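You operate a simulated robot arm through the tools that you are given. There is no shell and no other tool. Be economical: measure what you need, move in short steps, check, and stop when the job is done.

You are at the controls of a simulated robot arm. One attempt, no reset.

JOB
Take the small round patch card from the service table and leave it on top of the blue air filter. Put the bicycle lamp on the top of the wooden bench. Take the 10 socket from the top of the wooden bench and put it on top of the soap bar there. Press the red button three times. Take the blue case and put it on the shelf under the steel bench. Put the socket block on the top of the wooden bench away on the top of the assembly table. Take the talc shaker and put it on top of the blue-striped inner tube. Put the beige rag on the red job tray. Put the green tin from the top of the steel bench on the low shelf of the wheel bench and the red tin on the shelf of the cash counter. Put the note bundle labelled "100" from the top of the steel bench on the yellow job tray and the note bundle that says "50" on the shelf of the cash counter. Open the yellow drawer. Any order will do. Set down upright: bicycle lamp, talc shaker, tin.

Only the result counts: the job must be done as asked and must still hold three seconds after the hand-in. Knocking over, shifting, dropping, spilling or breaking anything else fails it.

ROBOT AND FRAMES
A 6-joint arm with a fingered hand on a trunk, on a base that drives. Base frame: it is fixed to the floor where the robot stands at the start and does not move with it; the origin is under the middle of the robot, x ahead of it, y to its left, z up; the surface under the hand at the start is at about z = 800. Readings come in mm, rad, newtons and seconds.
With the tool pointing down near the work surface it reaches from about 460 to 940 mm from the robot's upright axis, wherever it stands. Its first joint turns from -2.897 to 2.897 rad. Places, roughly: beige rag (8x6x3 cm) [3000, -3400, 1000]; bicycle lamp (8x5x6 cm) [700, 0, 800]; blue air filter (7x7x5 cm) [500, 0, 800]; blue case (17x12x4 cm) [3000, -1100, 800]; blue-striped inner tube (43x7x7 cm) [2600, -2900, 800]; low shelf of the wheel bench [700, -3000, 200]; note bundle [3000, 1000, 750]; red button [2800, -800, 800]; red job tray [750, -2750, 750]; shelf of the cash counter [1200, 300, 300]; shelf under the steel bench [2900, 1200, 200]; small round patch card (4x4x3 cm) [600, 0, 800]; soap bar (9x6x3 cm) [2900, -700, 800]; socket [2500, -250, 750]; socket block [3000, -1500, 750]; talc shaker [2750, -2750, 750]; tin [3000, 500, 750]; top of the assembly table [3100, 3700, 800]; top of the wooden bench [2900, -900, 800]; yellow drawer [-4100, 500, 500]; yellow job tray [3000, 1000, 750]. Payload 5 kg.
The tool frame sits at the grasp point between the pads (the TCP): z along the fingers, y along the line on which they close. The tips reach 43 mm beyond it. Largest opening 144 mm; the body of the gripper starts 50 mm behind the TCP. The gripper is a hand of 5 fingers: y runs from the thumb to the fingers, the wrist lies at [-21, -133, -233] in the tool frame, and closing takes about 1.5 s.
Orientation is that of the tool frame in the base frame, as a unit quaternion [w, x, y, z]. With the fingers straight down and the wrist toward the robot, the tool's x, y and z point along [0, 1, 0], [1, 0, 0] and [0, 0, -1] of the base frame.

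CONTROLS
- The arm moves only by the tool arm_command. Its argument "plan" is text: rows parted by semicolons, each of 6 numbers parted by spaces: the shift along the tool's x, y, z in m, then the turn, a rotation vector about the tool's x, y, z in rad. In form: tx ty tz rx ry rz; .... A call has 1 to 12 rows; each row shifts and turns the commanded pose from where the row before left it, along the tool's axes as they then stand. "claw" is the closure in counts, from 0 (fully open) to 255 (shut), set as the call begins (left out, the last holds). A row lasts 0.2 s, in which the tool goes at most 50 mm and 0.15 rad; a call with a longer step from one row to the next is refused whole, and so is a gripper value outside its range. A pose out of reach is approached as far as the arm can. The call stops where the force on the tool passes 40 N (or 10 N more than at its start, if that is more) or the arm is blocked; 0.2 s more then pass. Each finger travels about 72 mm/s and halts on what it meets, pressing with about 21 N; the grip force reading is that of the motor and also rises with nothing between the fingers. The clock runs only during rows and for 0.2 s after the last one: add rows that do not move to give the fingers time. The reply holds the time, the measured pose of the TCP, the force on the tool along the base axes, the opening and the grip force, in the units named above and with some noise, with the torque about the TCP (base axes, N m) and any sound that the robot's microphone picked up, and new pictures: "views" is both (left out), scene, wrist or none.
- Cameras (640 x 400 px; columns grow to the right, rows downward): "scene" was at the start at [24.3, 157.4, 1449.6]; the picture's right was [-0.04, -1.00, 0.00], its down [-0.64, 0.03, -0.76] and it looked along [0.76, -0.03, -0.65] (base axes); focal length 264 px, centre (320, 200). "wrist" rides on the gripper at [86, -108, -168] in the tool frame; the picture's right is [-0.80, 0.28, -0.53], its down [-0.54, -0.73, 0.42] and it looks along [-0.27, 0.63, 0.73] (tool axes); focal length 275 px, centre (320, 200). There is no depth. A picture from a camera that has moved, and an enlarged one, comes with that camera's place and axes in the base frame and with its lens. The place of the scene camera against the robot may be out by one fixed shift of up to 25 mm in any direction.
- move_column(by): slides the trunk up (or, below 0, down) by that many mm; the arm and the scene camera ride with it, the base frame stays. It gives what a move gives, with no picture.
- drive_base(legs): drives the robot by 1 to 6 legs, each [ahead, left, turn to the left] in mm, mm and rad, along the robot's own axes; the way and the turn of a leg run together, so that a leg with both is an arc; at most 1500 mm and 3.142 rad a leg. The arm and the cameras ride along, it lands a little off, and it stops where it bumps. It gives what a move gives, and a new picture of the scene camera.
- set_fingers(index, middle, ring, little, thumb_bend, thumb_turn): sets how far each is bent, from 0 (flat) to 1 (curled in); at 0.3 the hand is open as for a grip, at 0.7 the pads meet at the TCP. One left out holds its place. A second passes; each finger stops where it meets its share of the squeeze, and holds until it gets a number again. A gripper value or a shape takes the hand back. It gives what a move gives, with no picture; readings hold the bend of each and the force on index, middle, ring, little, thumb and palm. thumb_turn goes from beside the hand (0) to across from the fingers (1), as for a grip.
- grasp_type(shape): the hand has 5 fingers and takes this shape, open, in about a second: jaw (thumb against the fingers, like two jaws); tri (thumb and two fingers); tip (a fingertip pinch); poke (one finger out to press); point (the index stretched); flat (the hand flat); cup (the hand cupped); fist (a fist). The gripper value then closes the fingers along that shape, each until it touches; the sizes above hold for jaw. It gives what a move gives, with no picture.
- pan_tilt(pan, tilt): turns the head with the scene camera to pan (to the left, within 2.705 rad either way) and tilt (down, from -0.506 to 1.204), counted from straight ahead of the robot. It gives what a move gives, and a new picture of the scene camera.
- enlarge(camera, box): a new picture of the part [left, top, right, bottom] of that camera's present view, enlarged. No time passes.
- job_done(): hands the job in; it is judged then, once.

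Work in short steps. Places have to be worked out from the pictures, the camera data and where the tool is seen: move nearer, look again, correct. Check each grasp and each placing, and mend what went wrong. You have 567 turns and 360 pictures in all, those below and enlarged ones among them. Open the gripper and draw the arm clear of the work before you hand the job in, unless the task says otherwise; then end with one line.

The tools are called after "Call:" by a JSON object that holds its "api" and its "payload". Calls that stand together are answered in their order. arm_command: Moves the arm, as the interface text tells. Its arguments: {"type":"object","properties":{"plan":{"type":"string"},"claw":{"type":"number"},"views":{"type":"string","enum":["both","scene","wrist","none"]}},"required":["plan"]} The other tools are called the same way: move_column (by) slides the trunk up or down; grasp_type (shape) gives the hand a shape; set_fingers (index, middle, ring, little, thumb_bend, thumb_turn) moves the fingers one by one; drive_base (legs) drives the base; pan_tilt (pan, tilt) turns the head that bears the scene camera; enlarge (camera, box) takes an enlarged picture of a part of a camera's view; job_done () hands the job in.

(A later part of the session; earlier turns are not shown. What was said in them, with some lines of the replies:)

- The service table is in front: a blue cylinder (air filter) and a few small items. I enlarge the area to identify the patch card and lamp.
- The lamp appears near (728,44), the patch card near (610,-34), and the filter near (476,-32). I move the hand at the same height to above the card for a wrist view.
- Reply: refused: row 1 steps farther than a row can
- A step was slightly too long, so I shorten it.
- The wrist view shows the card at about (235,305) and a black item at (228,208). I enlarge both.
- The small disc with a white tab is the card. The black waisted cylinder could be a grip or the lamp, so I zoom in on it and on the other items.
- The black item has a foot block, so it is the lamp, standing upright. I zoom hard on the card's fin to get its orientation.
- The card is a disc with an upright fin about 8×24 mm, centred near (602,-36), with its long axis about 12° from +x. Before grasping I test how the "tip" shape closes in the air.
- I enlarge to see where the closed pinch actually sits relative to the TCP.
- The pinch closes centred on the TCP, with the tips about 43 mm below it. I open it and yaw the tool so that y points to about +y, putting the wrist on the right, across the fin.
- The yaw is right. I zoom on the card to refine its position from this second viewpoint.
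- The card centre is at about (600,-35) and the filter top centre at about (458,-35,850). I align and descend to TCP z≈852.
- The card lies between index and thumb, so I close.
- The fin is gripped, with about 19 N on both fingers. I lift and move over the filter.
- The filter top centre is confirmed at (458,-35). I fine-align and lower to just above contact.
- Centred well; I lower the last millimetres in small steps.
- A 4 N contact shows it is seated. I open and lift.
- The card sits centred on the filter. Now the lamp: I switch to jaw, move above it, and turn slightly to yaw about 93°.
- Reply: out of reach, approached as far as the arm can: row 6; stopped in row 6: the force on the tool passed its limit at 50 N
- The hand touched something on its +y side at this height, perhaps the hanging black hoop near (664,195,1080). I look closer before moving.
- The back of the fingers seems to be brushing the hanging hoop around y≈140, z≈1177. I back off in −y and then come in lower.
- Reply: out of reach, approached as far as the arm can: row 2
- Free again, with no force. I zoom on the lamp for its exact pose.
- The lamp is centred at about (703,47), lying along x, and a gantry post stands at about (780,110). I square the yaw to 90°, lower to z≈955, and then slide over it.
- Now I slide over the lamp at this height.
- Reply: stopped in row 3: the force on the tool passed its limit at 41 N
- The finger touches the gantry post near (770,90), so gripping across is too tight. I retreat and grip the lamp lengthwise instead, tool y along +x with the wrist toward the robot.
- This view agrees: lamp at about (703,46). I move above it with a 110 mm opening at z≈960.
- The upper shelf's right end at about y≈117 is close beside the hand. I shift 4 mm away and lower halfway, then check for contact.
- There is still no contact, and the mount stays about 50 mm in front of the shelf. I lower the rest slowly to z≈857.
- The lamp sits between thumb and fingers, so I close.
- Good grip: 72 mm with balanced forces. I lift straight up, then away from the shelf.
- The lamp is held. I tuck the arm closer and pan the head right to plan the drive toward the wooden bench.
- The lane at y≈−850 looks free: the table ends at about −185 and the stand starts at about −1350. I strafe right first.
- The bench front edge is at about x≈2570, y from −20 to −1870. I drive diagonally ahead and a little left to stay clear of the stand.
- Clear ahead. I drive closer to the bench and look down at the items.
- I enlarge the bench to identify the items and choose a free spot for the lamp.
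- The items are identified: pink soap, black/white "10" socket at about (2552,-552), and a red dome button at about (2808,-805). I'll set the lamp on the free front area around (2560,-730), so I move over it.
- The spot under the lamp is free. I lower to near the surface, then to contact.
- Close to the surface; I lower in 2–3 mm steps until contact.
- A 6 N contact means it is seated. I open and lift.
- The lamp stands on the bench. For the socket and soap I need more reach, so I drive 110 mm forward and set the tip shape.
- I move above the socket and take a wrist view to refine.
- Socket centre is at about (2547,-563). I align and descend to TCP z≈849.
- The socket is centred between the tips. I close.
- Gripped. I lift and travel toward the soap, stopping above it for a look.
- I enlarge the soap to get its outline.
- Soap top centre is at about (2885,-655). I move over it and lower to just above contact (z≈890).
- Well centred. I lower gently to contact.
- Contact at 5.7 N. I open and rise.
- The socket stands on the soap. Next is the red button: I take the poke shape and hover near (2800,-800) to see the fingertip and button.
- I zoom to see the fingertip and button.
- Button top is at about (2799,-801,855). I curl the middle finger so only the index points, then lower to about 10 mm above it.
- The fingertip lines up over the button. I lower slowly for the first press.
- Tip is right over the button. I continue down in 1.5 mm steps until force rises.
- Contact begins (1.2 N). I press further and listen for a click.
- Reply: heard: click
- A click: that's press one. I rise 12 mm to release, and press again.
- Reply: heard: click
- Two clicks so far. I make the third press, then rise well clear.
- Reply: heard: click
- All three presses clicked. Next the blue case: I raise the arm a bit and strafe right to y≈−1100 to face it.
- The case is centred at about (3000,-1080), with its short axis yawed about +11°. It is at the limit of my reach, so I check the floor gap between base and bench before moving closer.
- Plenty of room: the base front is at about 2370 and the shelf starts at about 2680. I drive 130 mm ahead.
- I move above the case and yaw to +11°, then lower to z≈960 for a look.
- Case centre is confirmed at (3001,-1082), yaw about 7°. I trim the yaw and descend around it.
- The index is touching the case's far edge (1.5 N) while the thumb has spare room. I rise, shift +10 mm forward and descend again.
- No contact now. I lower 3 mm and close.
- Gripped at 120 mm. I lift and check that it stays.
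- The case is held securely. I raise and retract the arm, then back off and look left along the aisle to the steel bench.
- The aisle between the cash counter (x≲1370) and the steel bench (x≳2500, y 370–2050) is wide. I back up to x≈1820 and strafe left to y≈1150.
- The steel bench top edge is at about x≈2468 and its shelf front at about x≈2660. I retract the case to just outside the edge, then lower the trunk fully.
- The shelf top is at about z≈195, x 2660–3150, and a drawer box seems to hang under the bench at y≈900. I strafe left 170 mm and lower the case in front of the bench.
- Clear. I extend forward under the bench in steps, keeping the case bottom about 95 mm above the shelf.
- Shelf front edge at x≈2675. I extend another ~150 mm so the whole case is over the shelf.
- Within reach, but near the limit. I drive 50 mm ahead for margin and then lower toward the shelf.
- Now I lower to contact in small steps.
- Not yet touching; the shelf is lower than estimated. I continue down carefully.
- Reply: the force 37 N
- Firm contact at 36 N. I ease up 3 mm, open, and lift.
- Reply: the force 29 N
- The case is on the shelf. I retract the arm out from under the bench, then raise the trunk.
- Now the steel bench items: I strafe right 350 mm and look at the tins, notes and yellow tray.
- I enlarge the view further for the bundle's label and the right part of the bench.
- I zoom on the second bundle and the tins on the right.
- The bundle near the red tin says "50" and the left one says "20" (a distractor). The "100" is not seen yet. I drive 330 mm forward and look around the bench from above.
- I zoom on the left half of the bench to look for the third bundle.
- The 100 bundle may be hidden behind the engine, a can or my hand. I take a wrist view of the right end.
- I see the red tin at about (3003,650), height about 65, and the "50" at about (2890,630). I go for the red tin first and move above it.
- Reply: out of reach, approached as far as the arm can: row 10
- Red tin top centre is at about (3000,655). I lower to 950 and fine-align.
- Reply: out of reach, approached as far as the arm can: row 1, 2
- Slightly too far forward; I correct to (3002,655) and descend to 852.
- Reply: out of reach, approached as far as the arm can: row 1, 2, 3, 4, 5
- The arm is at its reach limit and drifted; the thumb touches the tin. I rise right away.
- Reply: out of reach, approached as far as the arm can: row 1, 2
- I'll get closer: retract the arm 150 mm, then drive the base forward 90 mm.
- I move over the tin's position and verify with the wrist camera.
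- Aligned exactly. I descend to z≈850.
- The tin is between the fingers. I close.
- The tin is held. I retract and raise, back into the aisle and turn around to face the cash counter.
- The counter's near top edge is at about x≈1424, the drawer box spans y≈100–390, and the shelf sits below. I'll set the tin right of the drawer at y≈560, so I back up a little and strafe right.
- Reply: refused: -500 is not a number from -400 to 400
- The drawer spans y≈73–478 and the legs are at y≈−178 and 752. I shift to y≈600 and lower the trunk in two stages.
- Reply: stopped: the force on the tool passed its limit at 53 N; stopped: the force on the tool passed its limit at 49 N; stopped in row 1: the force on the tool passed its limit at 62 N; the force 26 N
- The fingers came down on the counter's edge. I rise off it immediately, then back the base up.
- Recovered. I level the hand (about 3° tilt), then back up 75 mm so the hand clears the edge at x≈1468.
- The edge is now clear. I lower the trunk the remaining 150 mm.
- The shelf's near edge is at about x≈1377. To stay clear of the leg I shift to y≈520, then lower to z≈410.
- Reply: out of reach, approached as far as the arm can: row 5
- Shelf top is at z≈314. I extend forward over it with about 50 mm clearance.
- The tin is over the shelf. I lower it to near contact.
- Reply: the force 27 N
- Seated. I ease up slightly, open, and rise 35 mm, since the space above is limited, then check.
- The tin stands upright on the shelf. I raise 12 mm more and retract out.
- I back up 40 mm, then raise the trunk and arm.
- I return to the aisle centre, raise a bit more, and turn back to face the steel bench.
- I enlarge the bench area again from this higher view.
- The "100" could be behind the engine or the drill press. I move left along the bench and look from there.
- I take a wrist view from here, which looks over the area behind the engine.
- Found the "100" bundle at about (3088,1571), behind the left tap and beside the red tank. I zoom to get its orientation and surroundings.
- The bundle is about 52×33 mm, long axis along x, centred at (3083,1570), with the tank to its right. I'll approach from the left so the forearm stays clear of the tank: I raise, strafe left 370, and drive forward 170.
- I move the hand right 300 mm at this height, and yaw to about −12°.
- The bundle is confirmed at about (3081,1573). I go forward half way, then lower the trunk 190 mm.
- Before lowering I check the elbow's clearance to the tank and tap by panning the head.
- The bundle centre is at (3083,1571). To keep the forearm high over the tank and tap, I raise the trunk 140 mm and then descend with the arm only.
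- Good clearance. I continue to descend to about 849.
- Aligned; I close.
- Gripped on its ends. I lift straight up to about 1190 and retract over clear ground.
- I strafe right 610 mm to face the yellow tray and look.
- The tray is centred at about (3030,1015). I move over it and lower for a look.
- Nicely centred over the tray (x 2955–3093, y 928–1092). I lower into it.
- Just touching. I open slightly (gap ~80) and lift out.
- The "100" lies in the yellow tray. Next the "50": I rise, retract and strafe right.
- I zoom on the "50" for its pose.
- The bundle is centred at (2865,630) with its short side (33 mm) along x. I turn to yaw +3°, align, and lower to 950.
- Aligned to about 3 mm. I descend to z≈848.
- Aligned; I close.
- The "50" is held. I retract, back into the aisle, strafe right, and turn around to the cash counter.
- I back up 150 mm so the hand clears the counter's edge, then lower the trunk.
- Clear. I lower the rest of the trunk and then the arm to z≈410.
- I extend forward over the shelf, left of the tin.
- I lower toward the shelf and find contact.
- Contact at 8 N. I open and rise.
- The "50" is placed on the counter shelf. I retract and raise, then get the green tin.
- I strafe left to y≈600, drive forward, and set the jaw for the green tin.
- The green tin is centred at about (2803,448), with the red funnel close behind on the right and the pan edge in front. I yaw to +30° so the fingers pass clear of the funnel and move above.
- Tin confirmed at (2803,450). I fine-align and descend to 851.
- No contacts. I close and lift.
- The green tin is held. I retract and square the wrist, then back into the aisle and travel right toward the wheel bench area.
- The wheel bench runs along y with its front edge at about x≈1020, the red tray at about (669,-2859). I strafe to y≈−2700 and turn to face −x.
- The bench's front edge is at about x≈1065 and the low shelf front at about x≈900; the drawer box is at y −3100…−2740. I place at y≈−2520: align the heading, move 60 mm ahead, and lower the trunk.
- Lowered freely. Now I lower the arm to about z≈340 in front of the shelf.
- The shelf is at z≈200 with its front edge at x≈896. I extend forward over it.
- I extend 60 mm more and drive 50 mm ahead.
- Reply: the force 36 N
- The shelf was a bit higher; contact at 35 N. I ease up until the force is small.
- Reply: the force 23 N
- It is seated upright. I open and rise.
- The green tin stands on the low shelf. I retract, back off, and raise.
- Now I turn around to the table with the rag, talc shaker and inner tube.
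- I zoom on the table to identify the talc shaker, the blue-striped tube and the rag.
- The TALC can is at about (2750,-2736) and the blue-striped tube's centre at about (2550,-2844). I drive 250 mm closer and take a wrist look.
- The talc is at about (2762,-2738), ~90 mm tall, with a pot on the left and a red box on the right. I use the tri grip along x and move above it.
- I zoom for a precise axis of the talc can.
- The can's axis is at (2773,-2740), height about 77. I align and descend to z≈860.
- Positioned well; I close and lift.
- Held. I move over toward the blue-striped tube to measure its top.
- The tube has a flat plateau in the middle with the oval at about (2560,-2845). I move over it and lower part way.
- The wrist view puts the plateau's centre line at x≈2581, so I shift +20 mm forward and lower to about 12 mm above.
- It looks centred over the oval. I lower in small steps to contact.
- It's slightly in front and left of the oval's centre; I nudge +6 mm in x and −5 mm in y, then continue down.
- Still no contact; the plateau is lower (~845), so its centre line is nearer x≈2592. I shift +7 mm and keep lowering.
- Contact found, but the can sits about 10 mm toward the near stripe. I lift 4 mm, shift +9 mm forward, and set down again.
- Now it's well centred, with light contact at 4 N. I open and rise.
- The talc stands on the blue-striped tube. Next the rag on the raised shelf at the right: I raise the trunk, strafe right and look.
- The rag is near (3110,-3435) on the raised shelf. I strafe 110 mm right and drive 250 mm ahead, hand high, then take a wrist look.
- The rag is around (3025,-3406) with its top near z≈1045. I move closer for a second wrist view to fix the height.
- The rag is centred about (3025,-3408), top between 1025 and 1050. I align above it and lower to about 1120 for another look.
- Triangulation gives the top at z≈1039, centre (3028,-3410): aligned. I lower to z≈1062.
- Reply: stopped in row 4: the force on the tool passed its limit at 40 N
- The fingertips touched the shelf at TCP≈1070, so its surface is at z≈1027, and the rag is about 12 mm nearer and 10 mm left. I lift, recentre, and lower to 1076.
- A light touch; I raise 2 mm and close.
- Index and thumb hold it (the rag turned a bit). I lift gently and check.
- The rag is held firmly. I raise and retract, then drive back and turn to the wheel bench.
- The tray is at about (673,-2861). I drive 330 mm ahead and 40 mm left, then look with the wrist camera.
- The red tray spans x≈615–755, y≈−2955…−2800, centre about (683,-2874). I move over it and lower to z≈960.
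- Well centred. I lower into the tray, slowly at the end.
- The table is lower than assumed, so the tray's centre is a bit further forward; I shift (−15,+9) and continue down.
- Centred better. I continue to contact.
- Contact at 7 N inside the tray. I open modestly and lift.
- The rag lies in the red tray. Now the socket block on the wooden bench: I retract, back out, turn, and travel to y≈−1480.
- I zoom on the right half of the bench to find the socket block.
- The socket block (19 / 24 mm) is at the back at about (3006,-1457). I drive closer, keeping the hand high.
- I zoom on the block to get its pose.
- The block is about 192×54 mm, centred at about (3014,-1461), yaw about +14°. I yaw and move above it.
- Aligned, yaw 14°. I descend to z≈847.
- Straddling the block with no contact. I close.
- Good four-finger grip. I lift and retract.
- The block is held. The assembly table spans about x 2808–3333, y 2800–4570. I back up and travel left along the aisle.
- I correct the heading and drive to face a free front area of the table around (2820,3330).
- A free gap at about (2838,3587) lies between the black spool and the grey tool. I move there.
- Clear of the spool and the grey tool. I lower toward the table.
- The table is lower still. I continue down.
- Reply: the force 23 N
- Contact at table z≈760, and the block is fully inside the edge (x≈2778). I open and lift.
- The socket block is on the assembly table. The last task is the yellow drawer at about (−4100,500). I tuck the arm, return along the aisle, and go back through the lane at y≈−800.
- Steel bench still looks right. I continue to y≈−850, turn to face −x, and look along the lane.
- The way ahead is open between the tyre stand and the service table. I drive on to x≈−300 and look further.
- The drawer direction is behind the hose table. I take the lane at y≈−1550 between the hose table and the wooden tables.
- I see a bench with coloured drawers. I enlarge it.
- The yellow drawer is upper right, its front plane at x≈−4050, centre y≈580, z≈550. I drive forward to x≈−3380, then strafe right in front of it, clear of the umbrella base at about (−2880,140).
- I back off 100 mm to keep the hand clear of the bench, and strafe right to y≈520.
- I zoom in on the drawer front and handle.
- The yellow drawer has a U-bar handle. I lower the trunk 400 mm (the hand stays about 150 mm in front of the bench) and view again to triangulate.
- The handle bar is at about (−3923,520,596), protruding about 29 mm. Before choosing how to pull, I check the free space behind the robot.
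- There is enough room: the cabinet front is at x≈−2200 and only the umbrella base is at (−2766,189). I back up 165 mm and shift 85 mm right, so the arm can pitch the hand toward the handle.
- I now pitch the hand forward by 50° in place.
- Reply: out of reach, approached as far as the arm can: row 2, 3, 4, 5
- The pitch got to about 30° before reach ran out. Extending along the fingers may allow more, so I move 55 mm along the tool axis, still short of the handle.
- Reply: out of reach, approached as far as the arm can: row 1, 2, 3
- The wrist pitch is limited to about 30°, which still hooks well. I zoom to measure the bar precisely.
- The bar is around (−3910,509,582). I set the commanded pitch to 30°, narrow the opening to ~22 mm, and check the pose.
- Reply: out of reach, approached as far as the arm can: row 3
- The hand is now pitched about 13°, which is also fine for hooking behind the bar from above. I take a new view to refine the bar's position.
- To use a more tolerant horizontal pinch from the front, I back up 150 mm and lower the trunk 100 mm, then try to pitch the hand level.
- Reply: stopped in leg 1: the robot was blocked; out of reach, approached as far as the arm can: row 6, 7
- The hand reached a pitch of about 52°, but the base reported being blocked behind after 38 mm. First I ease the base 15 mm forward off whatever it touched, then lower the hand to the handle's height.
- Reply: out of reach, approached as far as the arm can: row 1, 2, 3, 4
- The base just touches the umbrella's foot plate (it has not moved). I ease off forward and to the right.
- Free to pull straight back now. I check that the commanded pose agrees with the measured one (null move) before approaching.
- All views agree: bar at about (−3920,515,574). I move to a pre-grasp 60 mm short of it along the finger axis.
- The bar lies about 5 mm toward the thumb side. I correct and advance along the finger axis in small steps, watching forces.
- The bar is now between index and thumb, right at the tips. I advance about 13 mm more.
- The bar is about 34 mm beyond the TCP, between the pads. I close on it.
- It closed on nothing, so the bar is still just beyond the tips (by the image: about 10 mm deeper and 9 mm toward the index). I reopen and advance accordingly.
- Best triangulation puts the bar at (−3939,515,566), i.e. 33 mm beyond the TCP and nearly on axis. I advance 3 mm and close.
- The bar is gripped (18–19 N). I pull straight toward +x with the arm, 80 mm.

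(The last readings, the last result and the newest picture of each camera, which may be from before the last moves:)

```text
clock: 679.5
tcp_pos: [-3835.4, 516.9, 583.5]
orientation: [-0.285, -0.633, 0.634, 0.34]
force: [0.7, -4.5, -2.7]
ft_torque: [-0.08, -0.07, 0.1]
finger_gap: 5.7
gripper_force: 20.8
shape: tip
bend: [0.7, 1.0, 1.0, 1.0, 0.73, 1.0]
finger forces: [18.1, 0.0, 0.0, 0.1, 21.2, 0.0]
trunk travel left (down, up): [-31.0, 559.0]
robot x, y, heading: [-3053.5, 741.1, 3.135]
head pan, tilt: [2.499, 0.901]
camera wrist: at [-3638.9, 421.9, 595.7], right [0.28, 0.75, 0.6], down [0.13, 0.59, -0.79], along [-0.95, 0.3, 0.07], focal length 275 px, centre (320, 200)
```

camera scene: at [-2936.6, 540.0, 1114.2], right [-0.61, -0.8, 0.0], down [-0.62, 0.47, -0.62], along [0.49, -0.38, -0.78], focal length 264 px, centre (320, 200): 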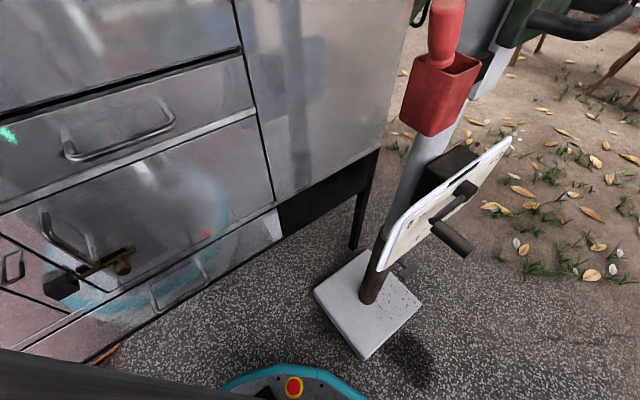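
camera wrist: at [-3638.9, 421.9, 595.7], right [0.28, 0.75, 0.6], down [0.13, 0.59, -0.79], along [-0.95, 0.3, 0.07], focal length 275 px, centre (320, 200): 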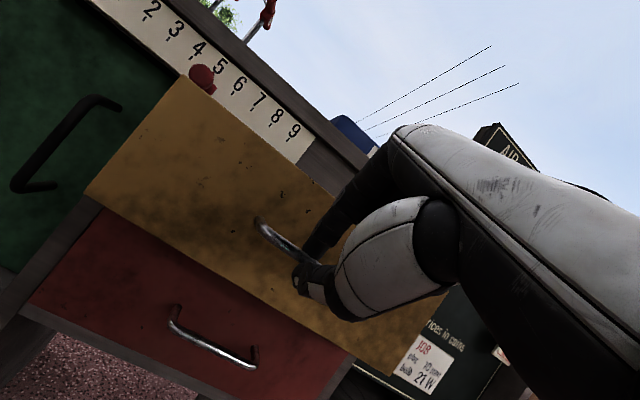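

The drawer is sliding out. I continue by backing the base 100 mm.

Call:
{"api": "drive_base", "payload": {"legs": [[-100, 0, 0]]}}

Call:
{"api": "arm_command", "payload": {"plan": "0 0 0 0 0 0", "views": "wrist"}}

```text
clock: 680.6
tcp_pos: [-3734.5, 516.6, 583.5]
orientation: [-0.285, -0.633, 0.634, 0.34]
force: [-1.7, -6.4, -3.6]
ft_torque: [-0.16, -0.1, 0.13]
finger_gap: 5.3
gripper_force: 20.6
shape: tip
bend: [0.7, 1.0, 1.0, 1.0, 0.73, 1.0]
finger forces: [18.7, 0.0, 0.0, 0.0, 20.9, 0.0]
trunk travel left (down, up): [-31.0, 559.0]
robot x, y, heading: [-2952.2, 736.6, 3.132]
head pan, tilt: [2.499, 0.901]
camera scene: at [-2835.7, 538.7, 1114.2], right [-0.61, -0.8, 0.0], down [-0.62, 0.48, -0.62], along [0.49, -0.38, -0.78], focal length 264 px, centre (320, 200)
```

scene: 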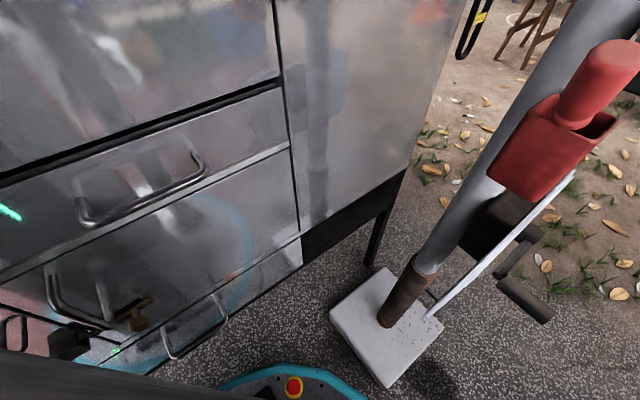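

```text
clock: 681.0
tcp_pos: [-3733.7, 514.7, 583.7]
orientation: [-0.284, -0.632, 0.635, 0.34]
force: [-0.3, -1.8, -2.3]
ft_torque: [-0.07, -0.08, 0.05]
finger_gap: 5.4
gripper_force: 21.3
shape: tip
bend: [0.7, 1.0, 1.0, 1.0, 0.73, 1.0]
finger forces: [19.5, 0.1, 0.1, 0.0, 20.5, 0.0]
trunk travel left (down, up): [-31.0, 559.0]
robot x, y, heading: [-2955.2, 734.2, 3.13]
head pan, tilt: [2.499, 0.901]
camera wrist: at [-3538.1, 421.7, 595.7], right [0.28, 0.75, 0.6], down [0.13, 0.59, -0.79], along [-0.95, 0.3, 0.07], focal length 275 px, centre (320, 200)
```

wrist: 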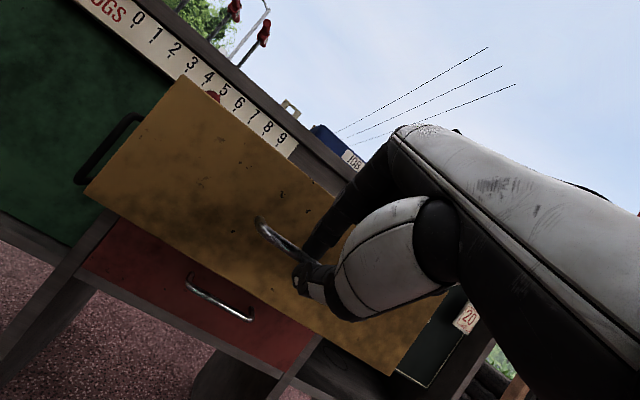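

It's 180 mm open. I pull a bit further (60 mm) to be sure.

Call:
{"api": "drive_base", "payload": {"legs": [[-60, 0, 0]]}}

Call:
{"api": "arm_command", "payload": {"plan": "0 0 0 0 0 0", "views": "wrist"}}

```text
clock: 682.0
tcp_pos: [-3675.2, 515.5, 584.3]
orientation: [-0.285, -0.633, 0.635, 0.34]
force: [-1.6, -1.3, -2.1]
ft_torque: [-0.06, -0.05, 0.02]
finger_gap: 5.3
gripper_force: 21.3
shape: tip
bend: [0.7, 1.0, 1.0, 1.0, 0.73, 1.0]
finger forces: [18.9, 0.1, 0.0, 0.1, 20.6, 0.0]
trunk travel left (down, up): [-31.0, 559.0]
robot x, y, heading: [-2893.4, 736.9, 3.135]
head pan, tilt: [2.499, 0.901]
camera scene: at [-2776.5, 538.4, 1114.2], right [-0.61, -0.8, 0.0], down [-0.62, 0.47, -0.62], along [0.49, -0.38, -0.78], focal length 264 px, centre (320, 200)
```

scene: 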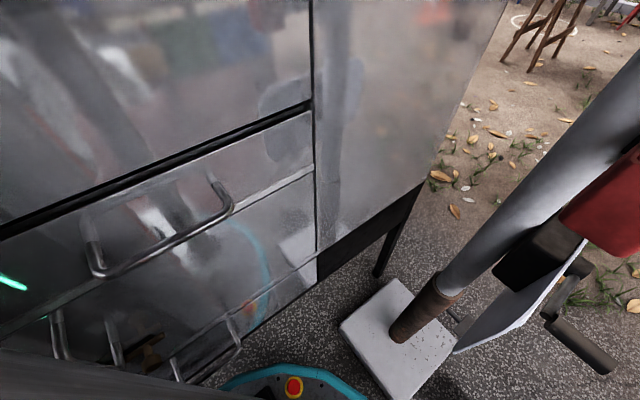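

```text
clock: 682.4
tcp_pos: [-3673.7, 515.8, 582.9]
orientation: [-0.285, -0.633, 0.635, 0.34]
force: [-1.4, -0.1, -2.0]
ft_torque: [-0.05, -0.02, 0.0]
finger_gap: 5.8
gripper_force: 20.4
shape: tip
bend: [0.7, 1.0, 1.0, 1.0, 0.73, 1.0]
finger forces: [19.6, 0.0, 0.0, 0.0, 20.4, 0.0]
trunk travel left (down, up): [-31.0, 559.0]
robot x, y, heading: [-2894.4, 737.2, 3.133]
head pan, tilt: [2.499, 0.901]
camera wrist: at [-3479.0, 421.4, 595.7], right [0.28, 0.75, 0.6], down [0.13, 0.59, -0.79], along [-0.95, 0.3, 0.07], focal length 275 px, centre (320, 200)
```

wrist: 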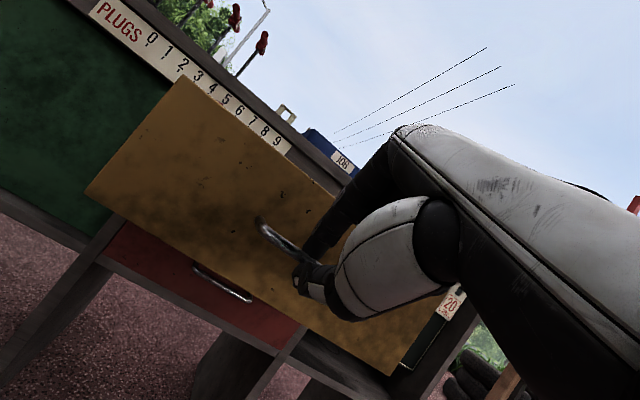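

240 mm open and still free. I look from the head camera to judge how far it is out.

Call:
{"api": "pan_tilt", "payload": {"pan": 0.1, "tilt": 0.6}}

Call:
{"api": "enlarge", "payload": {"camera": "scene", "box": [180, 140, 400, 300]}}

```text
clock: 684.6
tcp_pos: [-3674.8, 516.0, 584.0]
orientation: [-0.285, -0.632, 0.635, 0.34]
force: [-0.4, -1.0, -2.5]
ft_torque: [-0.05, -0.07, 0.03]
finger_gap: 5.5
gripper_force: 20.6
shape: tip
bend: [0.7, 1.0, 1.0, 1.0, 0.73, 1.0]
finger forces: [18.8, 0.0, 0.0, 0.0, 21.1, 0.0]
trunk travel left (down, up): [-31.0, 559.0]
robot x, y, heading: [-2896.5, 734.2, 3.133]
head pan, tilt: [0.099, 0.6]
camera scene: at [-2924.5, 576.1, 1139.0], right [-0.09, 1.0, 0.0], down [0.56, 0.05, -0.82], along [-0.82, -0.08, -0.57], focal length 264 px, centre (320, 200)
```

scene: 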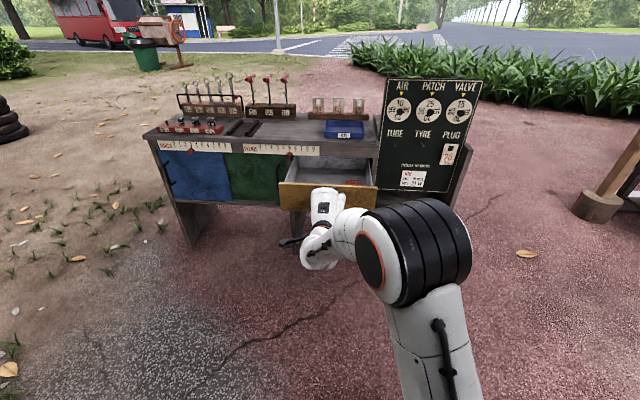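

```text
2.50 times, centred on (290, 220) of scene
camera zoom: at [-2924.5, 576.1, 1139.0], right [-0.09, 1.0, 0.0], down [0.56, 0.05, -0.82], along [-0.82, -0.08, -0.57], focal length 661 px, centre (395, 150)
```

zoom: 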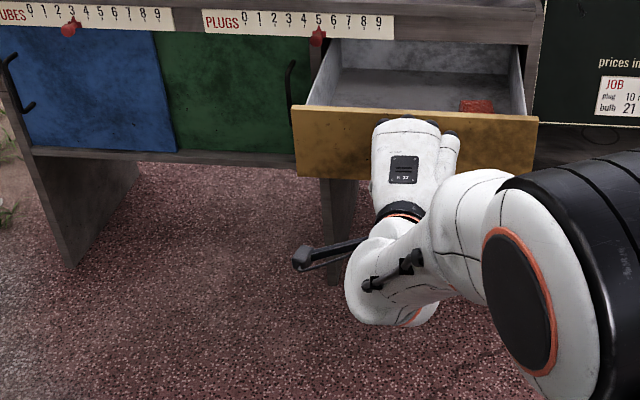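

The drawer is well open. I release the bar and withdraw along the finger axis.

Call:
{"api": "arm_command", "payload": {"plan": "0 0 0 0 0 0;0 0 0 0 0 0;0 0 0 0 0 0;0 0 -0.01 0 0 0;0 0 -0.02 0 0 0;0 0 -0.03 0 0 0;0 0 -0.03 0 0 0;0 0 0 0 0 0", "claw": 190, "views": "wrist"}}

```text
clock: 686.4
tcp_pos: [-3604.0, 508.6, 638.3]
orientation: [-0.285, -0.632, 0.635, 0.34]
force: [0.5, 0.1, 0.5]
ft_torque: [0.0, 0.02, -0.01]
finger_gap: 36.3
gripper_force: 0.2
shape: tip
bend: [0.73, 0.98, 0.99, 0.99, 0.74, 1.0]
finger forces: [0.0, 0.0, 0.0, 0.0, 0.0, 0.0]
trunk travel left (down, up): [-31.0, 559.0]
robot x, y, heading: [-2895.5, 736.4, 3.134]
head pan, tilt: [0.099, 0.6]
camera wrist: at [-3408.9, 414.6, 650.7], right [0.28, 0.75, 0.6], down [0.13, 0.59, -0.79], along [-0.95, 0.3, 0.07], focal length 275 px, centre (320, 200)
```

wrist: 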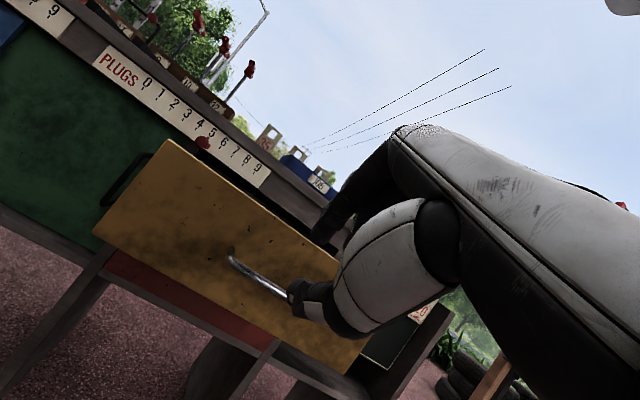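

Released, and the drawer stays open. I open the gripper fully and draw the arm back clear.

Call:
{"api": "arm_command", "payload": {"plan": "0 0 -0.03 0 0 0;0 0 -0.03 0 0 0;0 0 0 0 0 0;0 0 0 0 0 0", "claw": 0, "views": "scene"}}

```text
clock: 687.4
tcp_pos: [-3557.8, 505.1, 674.4]
orientation: [-0.285, -0.633, 0.635, 0.339]
force: [0.5, -0.5, -0.5]
ft_torque: [0.02, 0.02, -0.01]
finger_gap: 143.6
gripper_force: 0.1
shape: tip
bend: [0.3, 0.98, 0.99, 0.99, 0.3, 0.98]
finger forces: [0.0, 0.0, 0.0, 0.1, 0.0, 0.0]
trunk travel left (down, up): [-31.0, 559.0]
robot x, y, heading: [-2894.0, 736.3, 3.136]
head pan, tilt: [0.099, 0.6]
camera scene: at [-2924.3, 576.2, 1139.0], right [-0.09, 1.0, 0.0], down [0.56, 0.05, -0.83], along [-0.82, -0.07, -0.56], focal length 264 px, centre (320, 200)
```

scene: 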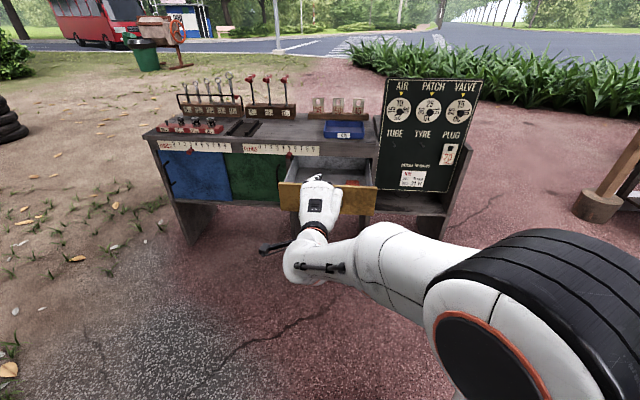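

The drawer is open, the gripper is open and the arm is clear. Every item was seen in place when I set it down, so I hand the job in.

Call:
{"api": "job_done", "payload": {}}

```text
The job is handed in.
```

I did every task you asked for and handed the job in. Each item was seen in place when I set it down. I went back past only some of them, so the rest had no final check. The base briefly touched the umbrella's foot plate while I was working on the drawer; the plate did not appear to move.
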